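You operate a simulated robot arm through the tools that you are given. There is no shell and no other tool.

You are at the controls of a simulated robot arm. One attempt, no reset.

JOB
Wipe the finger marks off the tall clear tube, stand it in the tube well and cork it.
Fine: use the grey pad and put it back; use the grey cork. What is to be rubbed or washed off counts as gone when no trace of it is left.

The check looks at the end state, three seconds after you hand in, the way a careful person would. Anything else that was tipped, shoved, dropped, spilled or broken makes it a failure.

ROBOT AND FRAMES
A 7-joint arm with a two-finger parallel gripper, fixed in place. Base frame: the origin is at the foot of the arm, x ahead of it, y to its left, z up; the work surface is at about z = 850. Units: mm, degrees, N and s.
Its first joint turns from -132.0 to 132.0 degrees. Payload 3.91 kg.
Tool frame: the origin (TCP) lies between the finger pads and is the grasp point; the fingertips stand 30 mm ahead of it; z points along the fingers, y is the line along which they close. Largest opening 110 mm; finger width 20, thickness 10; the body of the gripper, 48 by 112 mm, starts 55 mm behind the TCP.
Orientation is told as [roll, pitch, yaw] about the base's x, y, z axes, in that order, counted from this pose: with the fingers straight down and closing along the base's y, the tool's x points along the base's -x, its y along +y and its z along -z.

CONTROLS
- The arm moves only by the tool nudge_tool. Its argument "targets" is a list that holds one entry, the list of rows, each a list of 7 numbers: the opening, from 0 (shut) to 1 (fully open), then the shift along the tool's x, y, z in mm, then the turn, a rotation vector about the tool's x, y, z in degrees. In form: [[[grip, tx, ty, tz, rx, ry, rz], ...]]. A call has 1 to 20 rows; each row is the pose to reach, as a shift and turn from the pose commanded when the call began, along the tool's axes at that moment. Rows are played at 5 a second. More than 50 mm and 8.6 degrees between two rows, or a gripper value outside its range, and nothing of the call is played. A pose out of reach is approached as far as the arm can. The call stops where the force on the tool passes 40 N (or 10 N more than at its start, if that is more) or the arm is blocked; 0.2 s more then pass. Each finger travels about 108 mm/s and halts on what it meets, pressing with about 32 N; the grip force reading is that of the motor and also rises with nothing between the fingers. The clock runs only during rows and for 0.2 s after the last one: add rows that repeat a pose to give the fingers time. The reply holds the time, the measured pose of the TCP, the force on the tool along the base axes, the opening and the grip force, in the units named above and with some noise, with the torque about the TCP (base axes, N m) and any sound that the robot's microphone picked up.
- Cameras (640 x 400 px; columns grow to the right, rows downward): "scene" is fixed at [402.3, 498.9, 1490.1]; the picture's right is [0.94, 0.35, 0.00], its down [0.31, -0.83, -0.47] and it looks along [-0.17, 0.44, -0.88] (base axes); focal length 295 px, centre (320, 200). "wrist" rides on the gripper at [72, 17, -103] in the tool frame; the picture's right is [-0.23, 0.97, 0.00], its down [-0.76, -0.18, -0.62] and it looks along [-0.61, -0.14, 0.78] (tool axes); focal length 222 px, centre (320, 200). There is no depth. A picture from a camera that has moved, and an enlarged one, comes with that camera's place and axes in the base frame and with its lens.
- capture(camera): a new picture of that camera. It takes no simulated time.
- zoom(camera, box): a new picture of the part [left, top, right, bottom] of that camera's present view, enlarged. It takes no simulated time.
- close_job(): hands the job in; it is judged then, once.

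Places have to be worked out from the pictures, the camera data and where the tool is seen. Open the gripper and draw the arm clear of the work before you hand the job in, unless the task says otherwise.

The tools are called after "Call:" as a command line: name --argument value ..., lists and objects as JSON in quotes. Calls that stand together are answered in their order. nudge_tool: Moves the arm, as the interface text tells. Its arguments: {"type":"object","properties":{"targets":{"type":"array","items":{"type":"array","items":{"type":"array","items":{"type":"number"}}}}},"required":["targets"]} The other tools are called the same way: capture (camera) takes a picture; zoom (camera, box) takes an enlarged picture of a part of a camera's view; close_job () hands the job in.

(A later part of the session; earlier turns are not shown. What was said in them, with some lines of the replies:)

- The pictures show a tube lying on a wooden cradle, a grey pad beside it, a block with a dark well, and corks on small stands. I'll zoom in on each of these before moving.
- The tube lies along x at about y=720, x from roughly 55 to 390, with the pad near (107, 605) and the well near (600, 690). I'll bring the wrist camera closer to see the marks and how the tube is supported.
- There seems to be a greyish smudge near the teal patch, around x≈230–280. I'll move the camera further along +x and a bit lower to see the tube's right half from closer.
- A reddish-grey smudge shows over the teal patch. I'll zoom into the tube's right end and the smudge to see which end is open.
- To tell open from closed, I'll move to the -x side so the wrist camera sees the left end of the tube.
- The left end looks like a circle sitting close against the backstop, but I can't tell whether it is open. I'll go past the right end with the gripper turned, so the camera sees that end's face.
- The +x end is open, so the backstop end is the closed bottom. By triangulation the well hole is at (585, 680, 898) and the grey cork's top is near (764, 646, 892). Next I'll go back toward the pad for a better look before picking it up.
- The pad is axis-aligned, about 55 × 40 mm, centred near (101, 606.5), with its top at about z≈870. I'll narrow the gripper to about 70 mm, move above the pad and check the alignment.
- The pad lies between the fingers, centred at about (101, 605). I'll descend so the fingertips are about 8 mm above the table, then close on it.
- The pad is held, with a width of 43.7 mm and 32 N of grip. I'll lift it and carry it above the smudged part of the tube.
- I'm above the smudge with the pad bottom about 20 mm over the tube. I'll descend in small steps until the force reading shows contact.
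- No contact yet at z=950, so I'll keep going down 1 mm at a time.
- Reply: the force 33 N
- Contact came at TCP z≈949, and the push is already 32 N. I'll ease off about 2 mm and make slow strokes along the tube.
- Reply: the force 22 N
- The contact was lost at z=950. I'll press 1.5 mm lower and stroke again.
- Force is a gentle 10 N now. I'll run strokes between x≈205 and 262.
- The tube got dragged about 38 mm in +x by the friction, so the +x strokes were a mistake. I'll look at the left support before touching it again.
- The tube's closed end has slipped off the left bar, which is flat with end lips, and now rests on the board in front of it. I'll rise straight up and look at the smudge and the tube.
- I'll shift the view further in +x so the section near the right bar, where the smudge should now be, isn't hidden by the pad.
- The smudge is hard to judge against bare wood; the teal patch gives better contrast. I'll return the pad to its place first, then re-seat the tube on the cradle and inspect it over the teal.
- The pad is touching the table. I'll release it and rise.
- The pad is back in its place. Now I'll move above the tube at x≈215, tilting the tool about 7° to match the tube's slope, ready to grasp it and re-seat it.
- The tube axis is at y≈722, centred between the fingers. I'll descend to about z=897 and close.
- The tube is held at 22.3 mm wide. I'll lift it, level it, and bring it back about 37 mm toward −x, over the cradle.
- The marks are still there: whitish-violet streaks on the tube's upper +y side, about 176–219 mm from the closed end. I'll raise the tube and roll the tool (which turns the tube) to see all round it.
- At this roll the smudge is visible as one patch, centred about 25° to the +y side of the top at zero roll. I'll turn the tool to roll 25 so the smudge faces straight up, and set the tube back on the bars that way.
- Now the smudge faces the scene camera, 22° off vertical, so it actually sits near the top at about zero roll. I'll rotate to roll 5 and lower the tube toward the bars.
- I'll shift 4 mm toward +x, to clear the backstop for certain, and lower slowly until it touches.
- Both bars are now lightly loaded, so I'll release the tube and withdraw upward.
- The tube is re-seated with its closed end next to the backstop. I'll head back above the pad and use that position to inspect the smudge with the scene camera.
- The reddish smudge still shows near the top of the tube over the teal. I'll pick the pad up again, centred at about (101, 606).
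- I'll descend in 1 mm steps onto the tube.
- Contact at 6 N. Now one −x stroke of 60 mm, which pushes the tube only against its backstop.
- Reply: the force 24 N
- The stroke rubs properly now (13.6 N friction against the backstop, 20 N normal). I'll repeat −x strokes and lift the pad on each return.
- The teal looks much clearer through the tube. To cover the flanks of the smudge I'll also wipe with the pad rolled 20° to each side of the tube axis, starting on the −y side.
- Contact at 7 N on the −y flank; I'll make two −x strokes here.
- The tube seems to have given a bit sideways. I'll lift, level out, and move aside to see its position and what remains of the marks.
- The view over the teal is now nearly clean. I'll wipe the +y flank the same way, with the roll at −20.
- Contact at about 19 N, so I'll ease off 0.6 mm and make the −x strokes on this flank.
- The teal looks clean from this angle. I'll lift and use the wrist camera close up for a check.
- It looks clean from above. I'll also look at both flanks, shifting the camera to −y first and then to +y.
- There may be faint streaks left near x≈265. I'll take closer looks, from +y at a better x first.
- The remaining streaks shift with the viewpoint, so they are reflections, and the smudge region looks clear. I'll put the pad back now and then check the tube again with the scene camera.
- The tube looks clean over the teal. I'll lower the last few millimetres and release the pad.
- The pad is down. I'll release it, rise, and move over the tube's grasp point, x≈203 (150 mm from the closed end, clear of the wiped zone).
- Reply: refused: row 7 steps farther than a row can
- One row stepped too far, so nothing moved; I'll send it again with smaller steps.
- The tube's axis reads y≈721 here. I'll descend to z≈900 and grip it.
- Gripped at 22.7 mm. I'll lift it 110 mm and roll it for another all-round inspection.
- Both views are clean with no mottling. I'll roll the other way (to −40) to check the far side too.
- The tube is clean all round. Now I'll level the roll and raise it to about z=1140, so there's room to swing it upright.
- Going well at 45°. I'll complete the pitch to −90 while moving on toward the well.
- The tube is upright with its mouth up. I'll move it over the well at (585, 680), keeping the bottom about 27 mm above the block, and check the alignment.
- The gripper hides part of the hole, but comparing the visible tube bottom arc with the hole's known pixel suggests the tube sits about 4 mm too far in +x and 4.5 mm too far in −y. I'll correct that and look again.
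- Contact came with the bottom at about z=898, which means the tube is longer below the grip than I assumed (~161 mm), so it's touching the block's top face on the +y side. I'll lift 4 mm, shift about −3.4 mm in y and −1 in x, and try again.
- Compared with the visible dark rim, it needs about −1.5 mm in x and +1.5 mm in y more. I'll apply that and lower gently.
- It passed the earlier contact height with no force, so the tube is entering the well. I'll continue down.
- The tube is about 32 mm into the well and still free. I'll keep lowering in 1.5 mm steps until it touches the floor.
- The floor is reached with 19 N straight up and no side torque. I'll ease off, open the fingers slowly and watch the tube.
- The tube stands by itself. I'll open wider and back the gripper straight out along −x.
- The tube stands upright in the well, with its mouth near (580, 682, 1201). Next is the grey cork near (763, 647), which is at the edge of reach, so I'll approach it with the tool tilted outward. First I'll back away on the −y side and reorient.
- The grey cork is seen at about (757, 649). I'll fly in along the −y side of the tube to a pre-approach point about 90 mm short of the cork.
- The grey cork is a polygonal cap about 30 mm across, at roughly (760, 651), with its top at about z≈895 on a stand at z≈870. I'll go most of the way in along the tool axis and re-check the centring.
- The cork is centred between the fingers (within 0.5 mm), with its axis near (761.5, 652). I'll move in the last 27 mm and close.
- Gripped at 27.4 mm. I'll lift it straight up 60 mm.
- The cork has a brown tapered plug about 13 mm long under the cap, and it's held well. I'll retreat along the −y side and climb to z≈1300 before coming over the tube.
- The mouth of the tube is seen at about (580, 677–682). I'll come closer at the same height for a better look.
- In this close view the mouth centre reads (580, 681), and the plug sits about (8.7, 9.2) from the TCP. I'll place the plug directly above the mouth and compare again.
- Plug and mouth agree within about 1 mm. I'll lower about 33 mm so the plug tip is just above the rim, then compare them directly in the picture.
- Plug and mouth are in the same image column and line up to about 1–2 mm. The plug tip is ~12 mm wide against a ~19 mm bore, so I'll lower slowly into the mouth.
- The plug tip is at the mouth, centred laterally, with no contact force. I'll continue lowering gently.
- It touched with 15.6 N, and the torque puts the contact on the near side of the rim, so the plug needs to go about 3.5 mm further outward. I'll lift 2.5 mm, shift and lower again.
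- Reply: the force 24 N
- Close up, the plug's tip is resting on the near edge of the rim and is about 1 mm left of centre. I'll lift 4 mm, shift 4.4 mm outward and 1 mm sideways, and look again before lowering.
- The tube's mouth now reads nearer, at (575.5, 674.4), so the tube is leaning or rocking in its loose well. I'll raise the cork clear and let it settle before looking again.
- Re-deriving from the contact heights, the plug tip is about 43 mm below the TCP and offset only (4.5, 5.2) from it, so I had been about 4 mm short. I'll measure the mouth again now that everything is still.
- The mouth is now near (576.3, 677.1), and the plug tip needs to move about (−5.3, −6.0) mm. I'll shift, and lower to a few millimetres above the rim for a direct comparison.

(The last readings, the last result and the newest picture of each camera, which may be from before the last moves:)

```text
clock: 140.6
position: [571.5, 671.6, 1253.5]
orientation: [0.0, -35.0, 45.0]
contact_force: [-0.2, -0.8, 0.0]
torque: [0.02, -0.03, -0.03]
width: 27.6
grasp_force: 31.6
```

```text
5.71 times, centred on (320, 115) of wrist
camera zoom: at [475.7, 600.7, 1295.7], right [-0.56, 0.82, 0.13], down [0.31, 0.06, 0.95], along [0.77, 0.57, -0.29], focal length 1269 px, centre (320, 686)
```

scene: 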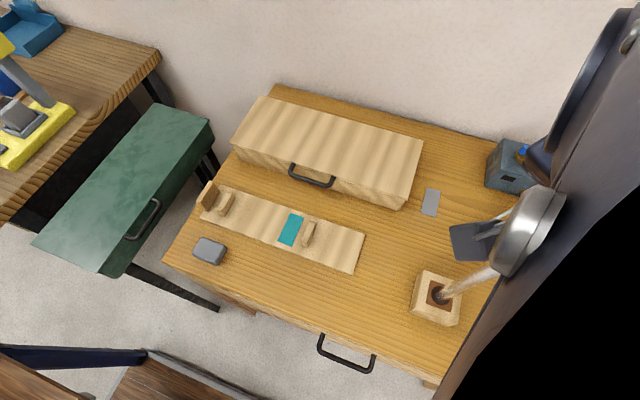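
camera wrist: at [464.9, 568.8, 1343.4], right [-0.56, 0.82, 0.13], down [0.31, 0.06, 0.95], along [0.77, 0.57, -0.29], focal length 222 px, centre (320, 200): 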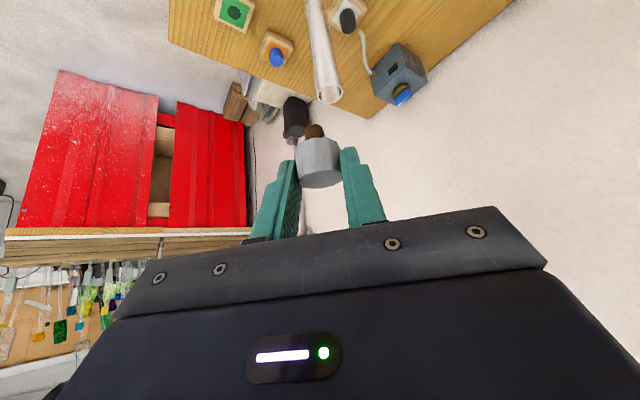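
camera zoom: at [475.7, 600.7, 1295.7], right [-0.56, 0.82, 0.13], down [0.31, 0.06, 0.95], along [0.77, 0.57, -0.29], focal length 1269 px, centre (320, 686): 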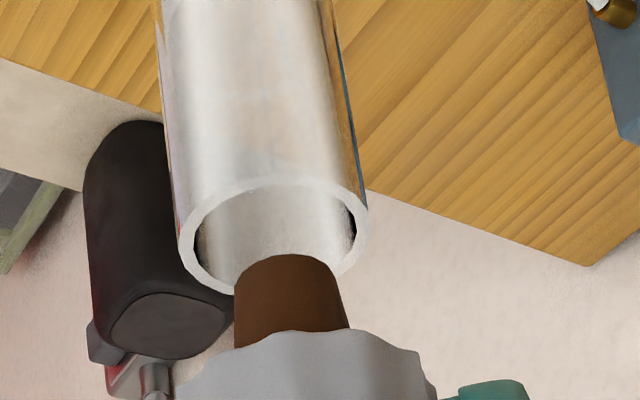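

Visually the tip is close but perhaps 1.5–2 mm on the near side. I'll shift 1.5 mm outward, lower 6 mm, and check again just above the rim.

Call:
nudge_tool --targets '[[[0.2, -1.2, -0.5, 0.9, 0, 0, 0], [0.2, 0.5, -0.5, 3.3, 0, 0, 0], [0.2, 2.2, -0.5, 5.8, 0, 0, 0], [0.2, 2.2, -0.5, 5.8, 0, 0, 0]]]'

Call:
zoom --camera "wrist" --box '[290, 90, 350, 160]'

```text
clock: 141.6
position: [573.9, 673.2, 1246.1]
orientation: [0.0, -35.0, 45.2]
contact_force: [0.1, -0.2, -0.4]
torque: [0.02, 0.0, -0.01]
width: 27.4
grasp_force: 31.5
```

```text
5.71 times, centred on (320, 125) of wrist
camera zoom: at [477.4, 601.3, 1289.5], right [-0.56, 0.82, 0.13], down [0.31, 0.06, 0.95], along [0.77, 0.57, -0.29], focal length 1269 px, centre (320, 629)
```

zoom: 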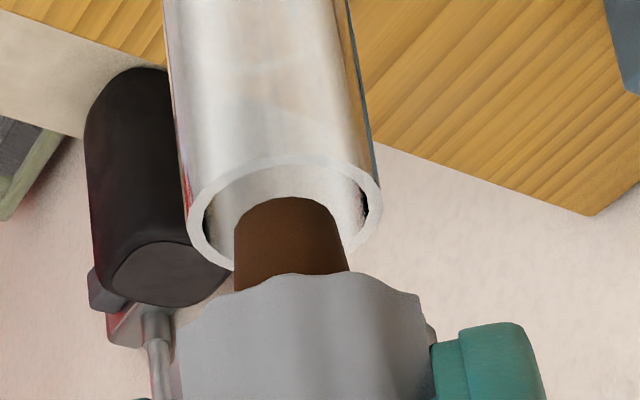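

Now the plug tip sits concentrically in the mouth opening, 1–2 mm above the rim. I'll lower in 1 mm steps.

Call:
nudge_tool --targets '[[[0.2, 0.57, 0, 0.82, 0, 0, 0], [0.2, 1.15, 0, 1.64, 0, 0, 0], [0.2, 1.72, 0, 2.46, 0, 0, 0], [0.2, 2.3, 0, 3.28, 0, 0, 0], [0.2, 2.87, 0, 4.1, 0, 0, 0], [0.2, 2.87, 0, 4.1, 0, 0, 0]]]'

Call:
zoom --camera "wrist" --box '[290, 90, 350, 160]'

```text
clock: 143.0
position: [572.4, 671.7, 1241.8]
orientation: [0.0, -35.1, 45.2]
contact_force: [0.1, -0.8, 0.0]
torque: [0.0, -0.01, 0.01]
width: 27.1
grasp_force: 31.7
```

```text
5.71 times, centred on (320, 125) of wrist
camera zoom: at [476.7, 600.4, 1284.6], right [-0.56, 0.82, 0.13], down [0.31, 0.06, 0.95], along [0.77, 0.57, -0.29], focal length 1269 px, centre (320, 629)
```

zoom: 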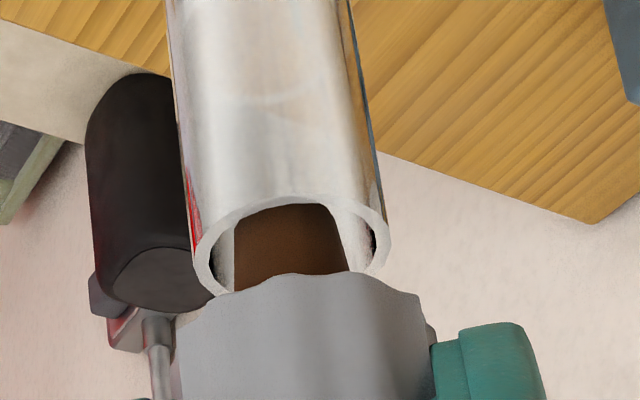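

The plug has entered the tube with no force. I'll keep lowering until the cap seats.

Call:
nudge_tool --targets '[[[0.2, 0.57, 0, 0.82, 0, 0, 0], [0.2, 1.15, 0, 1.64, 0, 0, 0], [0.2, 1.72, 0, 2.46, 0, 0, 0], [0.2, 2.3, 0, 3.28, 0, 0, 0], [0.2, 2.87, 0, 4.1, 0, 0, 0], [0.2, 3.44, 0, 4.91, 0, 0, 0], [0.2, 3.44, 0, 4.91, 0, 0, 0]]]'

Call:
zoom --camera "wrist" --box '[290, 90, 350, 160]'

```text
clock: 144.6
position: [572.7, 673.0, 1236.1]
orientation: [0.0, -35.0, 45.1]
contact_force: [0.1, 0.4, -0.1]
torque: [0.0, 0.04, 0.04]
width: 27.2
grasp_force: 32.5
```

```text
5.71 times, centred on (320, 125) of wrist
camera zoom: at [476.7, 601.2, 1279.0], right [-0.56, 0.82, 0.13], down [0.31, 0.06, 0.95], along [0.77, 0.57, -0.29], focal length 1269 px, centre (320, 629)
```

zoom: 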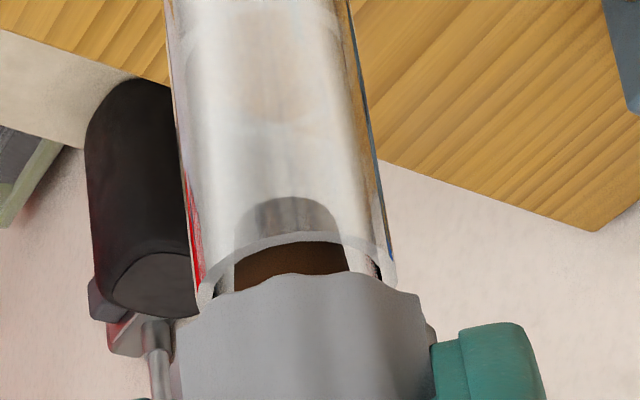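

The plug is visible through the glass inside the tube, still with no force. I'll continue down to seat the cap.

Call:
nudge_tool --targets '[[[0.2, 0.57, 0, 0.82, 0, 0, 0], [0.2, 1.15, 0, 1.64, 0, 0, 0], [0.2, 1.72, 0, 2.46, 0, 0, 0], [0.2, 2.3, 0, 3.28, 0, 0, 0], [0.2, 2.87, 0, 4.1, 0, 0, 0], [0.2, 3.44, 0, 4.91, 0, 0, 0], [0.2, 4.0, 0, 5.73, 0, 0, 0], [0.2, 4.6, 0, 6.55, 0, 0, 0], [0.2, 4.6, 0, 6.55, 0, 0, 0]]]'

Call:
zoom --camera "wrist" --box '[290, 90, 350, 160]'

```text
clock: 146.6
position: [572.9, 672.0, 1228.1]
orientation: [0.0, -35.0, 45.0]
contact_force: [0.3, 0.6, 2.5]
torque: [0.07, 0.0, 0.03]
width: 27.4
grasp_force: 31.8
```

```text
5.71 times, centred on (320, 125) of wrist
camera zoom: at [477.1, 600.9, 1271.1], right [-0.56, 0.82, 0.13], down [0.31, 0.06, 0.95], along [0.77, 0.57, -0.29], focal length 1269 px, centre (320, 629)
```

zoom: 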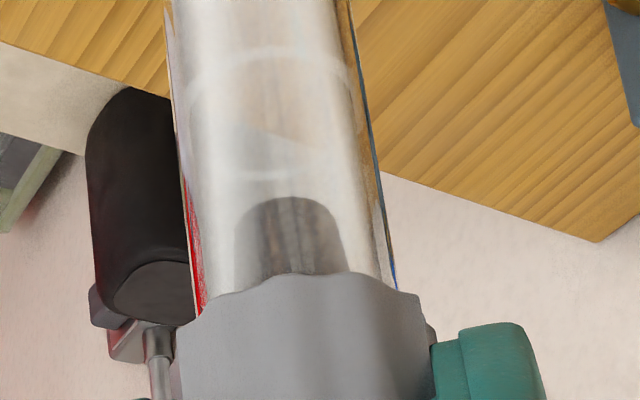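

Contact is just beginning (2.5 N). I'll press 2–3 mm more to seat it.

Call:
nudge_tool --targets '[[[0.2, 0.57, 0, 0.82, 0, 0, 0], [0.2, 1.15, 0, 1.64, 0, 0, 0], [0.2, 1.15, 0, 1.64, 0, 0, 0]]]'

Call:
zoom --camera "wrist" --box '[290, 90, 350, 160]'

```text
clock: 147.4
position: [572.2, 671.8, 1227.1]
orientation: [0.0, -35.1, 45.1]
contact_force: [-0.2, 0.3, 18.5]
torque: [0.2, -0.19, -0.01]
width: 27.3
grasp_force: 31.6
```

```text
5.71 times, centred on (320, 125) of wrist
camera zoom: at [476.5, 601.2, 1270.5], right [-0.56, 0.82, 0.13], down [0.31, 0.06, 0.95], along [0.77, 0.57, -0.29], focal length 1269 px, centre (320, 629)
```

zoom: 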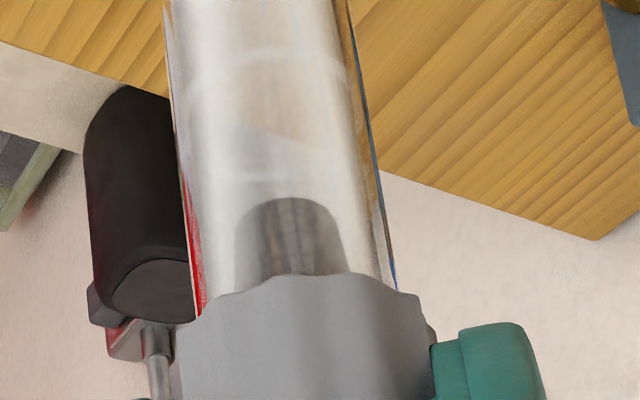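

The cap is pressed on the rim with 18 N. I'll ease the pressure, then open the fingers slowly.

Call:
nudge_tool --targets '[[[0.2, -0.7, 0, -1.0, 0, 0, 0], [0.2, -0.7, 0, -1.0, 0, 0, 0], [0.27, -0.7, 0, -1.0, 0, 0, 0], [0.3, -0.7, 0, -1.0, 0, 0, 0], [0.35, -0.7, 0, -1.0, 0, 0, 0], [0.4, -0.7, 0, -1.0, 0, 0, 0], [0.4, -0.7, 0, -1.0, 0, 0, 0]]]'

Call:
zoom --camera "wrist" --box '[270, 80, 380, 200]'

```text
clock: 149.0
position: [572.2, 673.4, 1226.3]
orientation: [0.0, -35.0, 45.1]
contact_force: [0.1, -0.5, -0.3]
torque: [0.02, -0.02, -0.02]
width: 44.1
grasp_force: 0.1
```

```text
3.33 times, centred on (325, 140) of wrist
camera zoom: at [476.7, 601.0, 1270.3], right [-0.56, 0.82, 0.13], down [0.31, 0.06, 0.95], along [0.77, 0.57, -0.29], focal length 740 px, centre (303, 400)
```

zoom: 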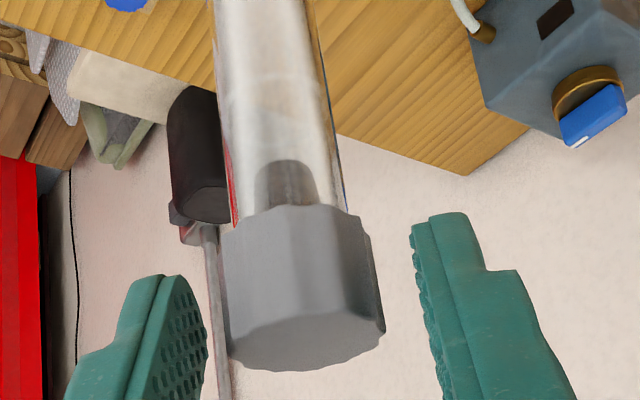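

The cork sits on the tube. I'll open a little more and withdraw straight back along the tool axis.

Call:
nudge_tool --targets '[[[0.55, 0, 0, 0, 0, 0, 0], [0.55, 0, 0, 0, 0, 0, 0], [0.55, 0, 0, -10, 0, 0, 0], [0.55, 0, 0, -25, 0, 0, 0], [0.55, 0, 0, -50, 0, 0, 0], [0.55, 0, 0, -85, 0, 0, 0], [0.55, 0, 0, -120, 0, 0, 0], [0.55, 0, 0, -120, 0, 0, 0]]]'

Call:
capture --camera "wrist"

Call:
zoom --camera "wrist" --box '[270, 60, 380, 180]'

```text
clock: 150.8
position: [525.0, 623.3, 1326.3]
orientation: [0.0, -35.1, 45.1]
contact_force: [0.8, 1.2, 0.4]
torque: [0.01, 0.0, 0.0]
width: 60.5
grasp_force: 0.1
```

```text
taken
camera wrist: at [429.8, 551.1, 1370.4], right [-0.56, 0.82, 0.13], down [0.31, 0.06, 0.95], along [0.77, 0.57, -0.29], focal length 222 px, centre (320, 200)
```

wrist: 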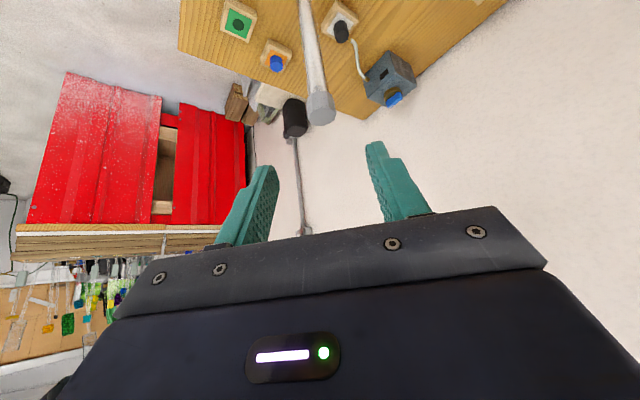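

```text
3.33 times, centred on (325, 120) of wrist
camera zoom: at [429.8, 551.1, 1370.4], right [-0.56, 0.82, 0.13], down [0.31, 0.06, 0.95], along [0.77, 0.57, -0.29], focal length 740 px, centre (303, 467)
```

zoom: 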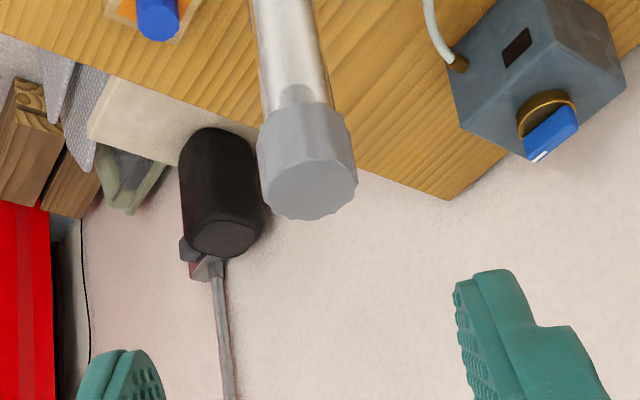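

The cork is on the tube. I'll drop to a flatter viewing angle to check that the cap is flush on the rim and the tube stands straight.

Call:
nudge_tool --targets '[[[0.55, 10, -5, -15, 0, 0, 0], [0.55, 40, -8, 0, 0, 0, 0], [0.55, 75, -11, 30, 0, 0, 0], [0.55, 106.6, -14, 58, 0, 0, 0], [0.55, 106.6, -14, 58, 0, 0, 0]]]'

Call:
capture --camera "wrist"

Call:
zoom --camera "wrist" --box '[280, 120, 380, 230]'

Call:
capture --camera "scene"

```text
clock: 152.0
position: [497.8, 574.9, 1215.8]
orientation: [0.0, -35.1, 45.1]
contact_force: [-0.4, 0.1, 0.2]
torque: [-0.04, 0.02, -0.03]
width: 60.8
grasp_force: 0.1
```

```text
taken
camera wrist: at [401.7, 502.8, 1259.4], right [-0.56, 0.82, 0.13], down [0.31, 0.06, 0.95], along [0.77, 0.57, -0.29], focal length 222 px, centre (320, 200)
```

wrist: 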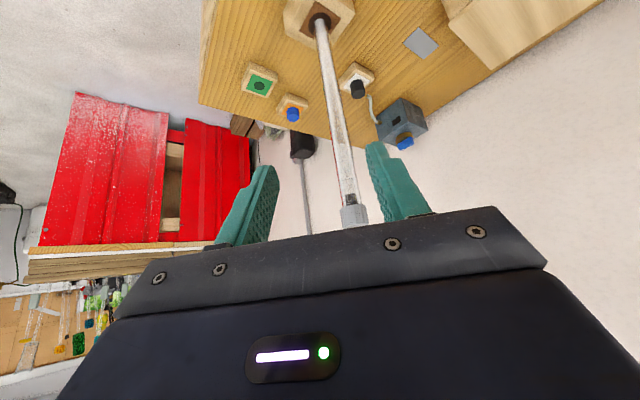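

```text
3.64 times, centred on (330, 175) of wrist
camera zoom: at [401.7, 502.8, 1259.4], right [-0.56, 0.82, 0.13], down [0.31, 0.06, 0.95], along [0.77, 0.57, -0.29], focal length 808 px, centre (284, 291)
```

zoom: 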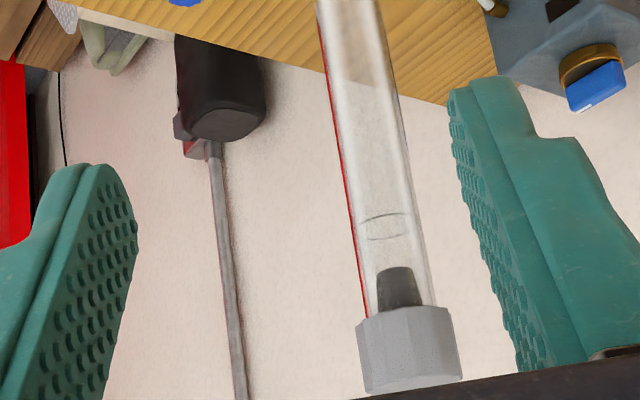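

```text
taken
```

scene: 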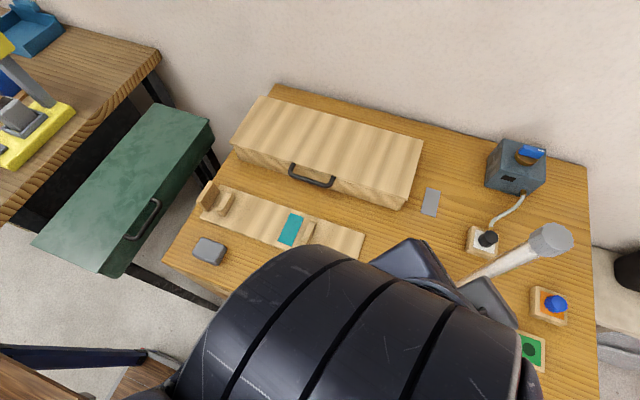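

Call:
zoom --camera "wrist" --box '[325, 185, 385, 232]'

Call:
zoom --camera "scene" --box '[500, 200, 600, 270]'

Call:
zoom --camera "scene" --box '[160, 180, 340, 280]'

```text
8.51 times, centred on (355, 208) of wrist
camera zoom: at [401.7, 502.8, 1259.4], right [-0.56, 0.82, 0.13], down [0.31, 0.06, 0.95], along [0.77, 0.57, -0.29], focal length 1890 px, centre (22, 128)
```

zoom: 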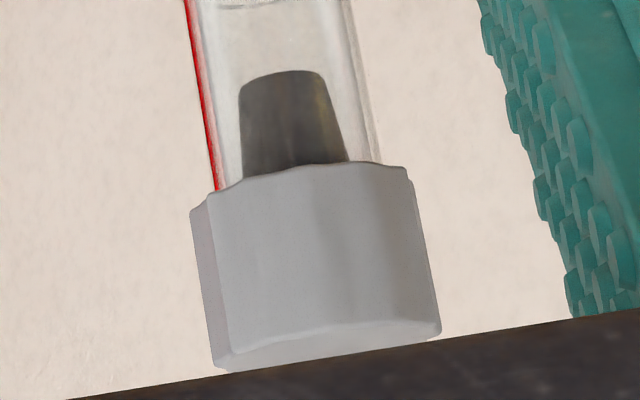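

```text
5.71 times, centred on (550, 235) of scene
camera zoom: at [402.3, 498.9, 1490.1], right [0.94, 0.35, 0.0], down [0.31, -0.83, -0.47], along [-0.17, 0.44, -0.88], focal length 1686 px, centre (-994, 0)
```

zoom: 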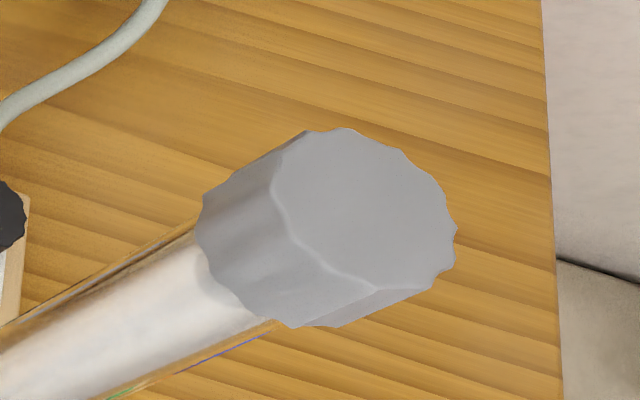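

```text
3.56 times, centred on (250, 230) of scene
camera zoom: at [402.3, 498.9, 1490.1], right [0.94, 0.35, 0.0], down [0.31, -0.83, -0.47], along [-0.17, 0.44, -0.88], focal length 1049 px, centre (569, 93)
```

zoom: 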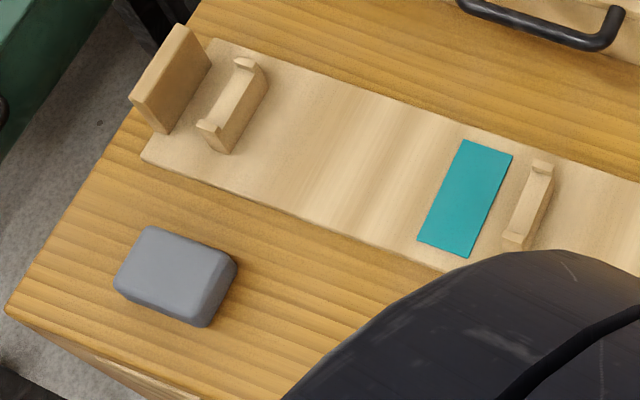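

The cap is flush on the rim and the pad is back where it started. I'll take one more look at the wiped section on the standing tube.

Call:
zoom --camera "wrist" --box '[295, 60, 365, 150]'

Call:
zoom --camera "wrist" --box '[280, 0, 380, 70]'

```text
4.44 times, centred on (330, 105) of wrist
camera zoom: at [401.7, 502.8, 1259.4], right [-0.56, 0.82, 0.13], down [0.31, 0.06, 0.95], along [0.77, 0.57, -0.29], focal length 987 px, centre (276, 622)
```

zoom: 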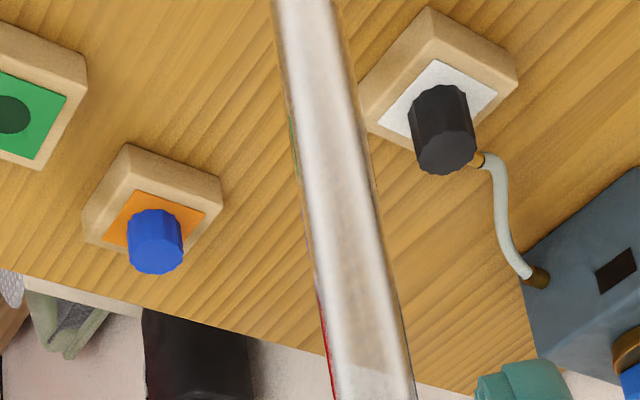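

```text
5.71 times, centred on (330, 35) of wrist
camera zoom: at [401.7, 502.8, 1259.4], right [-0.56, 0.82, 0.13], down [0.31, 0.06, 0.95], along [0.77, 0.57, -0.29], focal length 1269 px, centre (263, 1143)
```

zoom: 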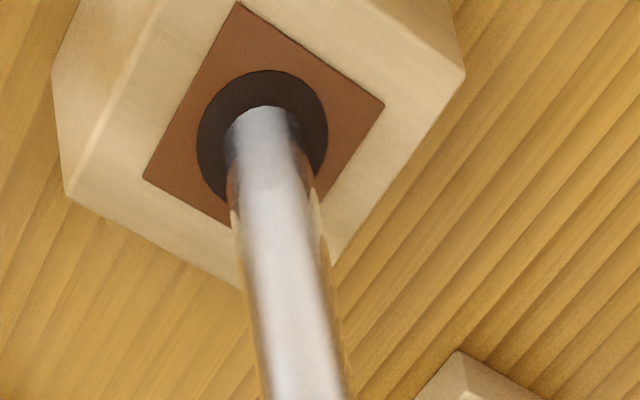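

The tube is clean, standing in the well and corked. I'll open the gripper fully and draw the arm clear before handing in.

Call:
nudge_tool --targets '[[[0.6, 24, 0, -29, 0, 0, 0], [0.8, 49, 0, -58.5, 0, 0, 0], [1, 73, 0, -88, 0, 0, 0], [1, 97.5, 0, -117, 0, 0, 0], [1, 121.9, 0, -146.5, 0, 0, 0], [1, 121.9, 0, -146.5, 0, 0, 0], [1, 121.9, 0, -146.5, 0, 0, 0]]]'

Call:
capture --camera "scene"

Call:
capture --camera "wrist"

```text
clock: 153.6
position: [367.4, 443.0, 1269.8]
orientation: [0.0, -34.9, 45.1]
contact_force: [-0.1, -0.3, 0.3]
torque: [0.0, 0.02, -0.01]
width: 110.1
grasp_force: 0.1
```

```text
taken
```

scene: 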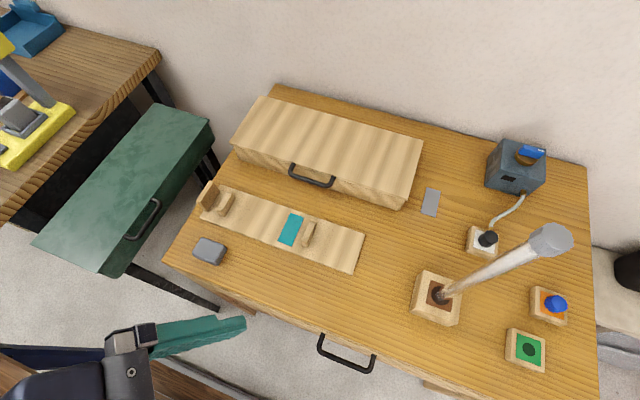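

```text
taken
camera wrist: at [270.9, 372.6, 1312.3], right [-0.56, 0.82, 0.13], down [0.31, 0.06, 0.95], along [0.77, 0.57, -0.29], focal length 222 px, centre (320, 200)
```

wrist: 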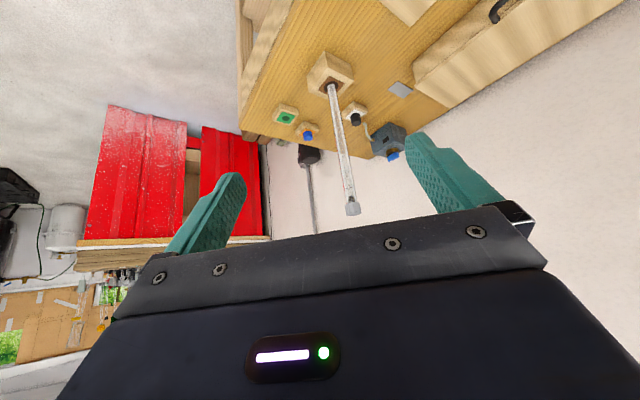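

Call:
zoom --camera "scene" --box '[430, 215, 580, 310]'

```text
4.21 times, centred on (505, 262) of scene
camera zoom: at [402.3, 498.9, 1490.1], right [0.94, 0.35, 0.0], down [0.31, -0.83, -0.47], along [-0.17, 0.44, -0.88], focal length 1242 px, centre (-459, -63)
```

zoom: 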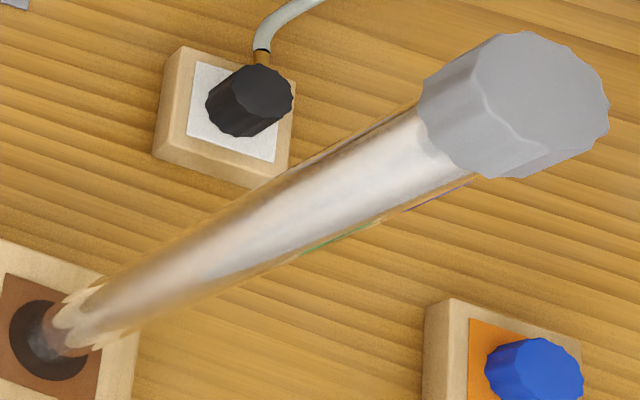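

The tube is clean, upright in the well and corked with the grey cork. The pad is back in place, nothing else has been disturbed, and the arm is clear with the gripper open. I'm handing in the job.

Call:
close_job

```text
The job is handed in.
```

I handed the job in: the tube is wiped, standing upright in the tube well, and closed with the grey cork. I don't have the check's verdict.

- **Finger marks:** I wiped the smudge with the grey pad on the top and both flanks. I then rolled the tube in the gripper and saw no trace in the pictures.
- **Tube:** It reached the floor of the well and stands on its own. The well is loose, so the tube may lean slightly.
- **Cork:** The plug is inside the tube and the cap sits flush on the rim. The plug looks narrower than the bore, so it rests there rather than being wedged tight.
- **Pad:** It is back where it started, within about 2 mm by the pictures.

On the first wiping pass the tube slid about 38 mm and its closed end dropped off the left cradle bar onto the board. I picked it up, set it back and wiped it again. I saw no damage, and nothing else on the table was moved.
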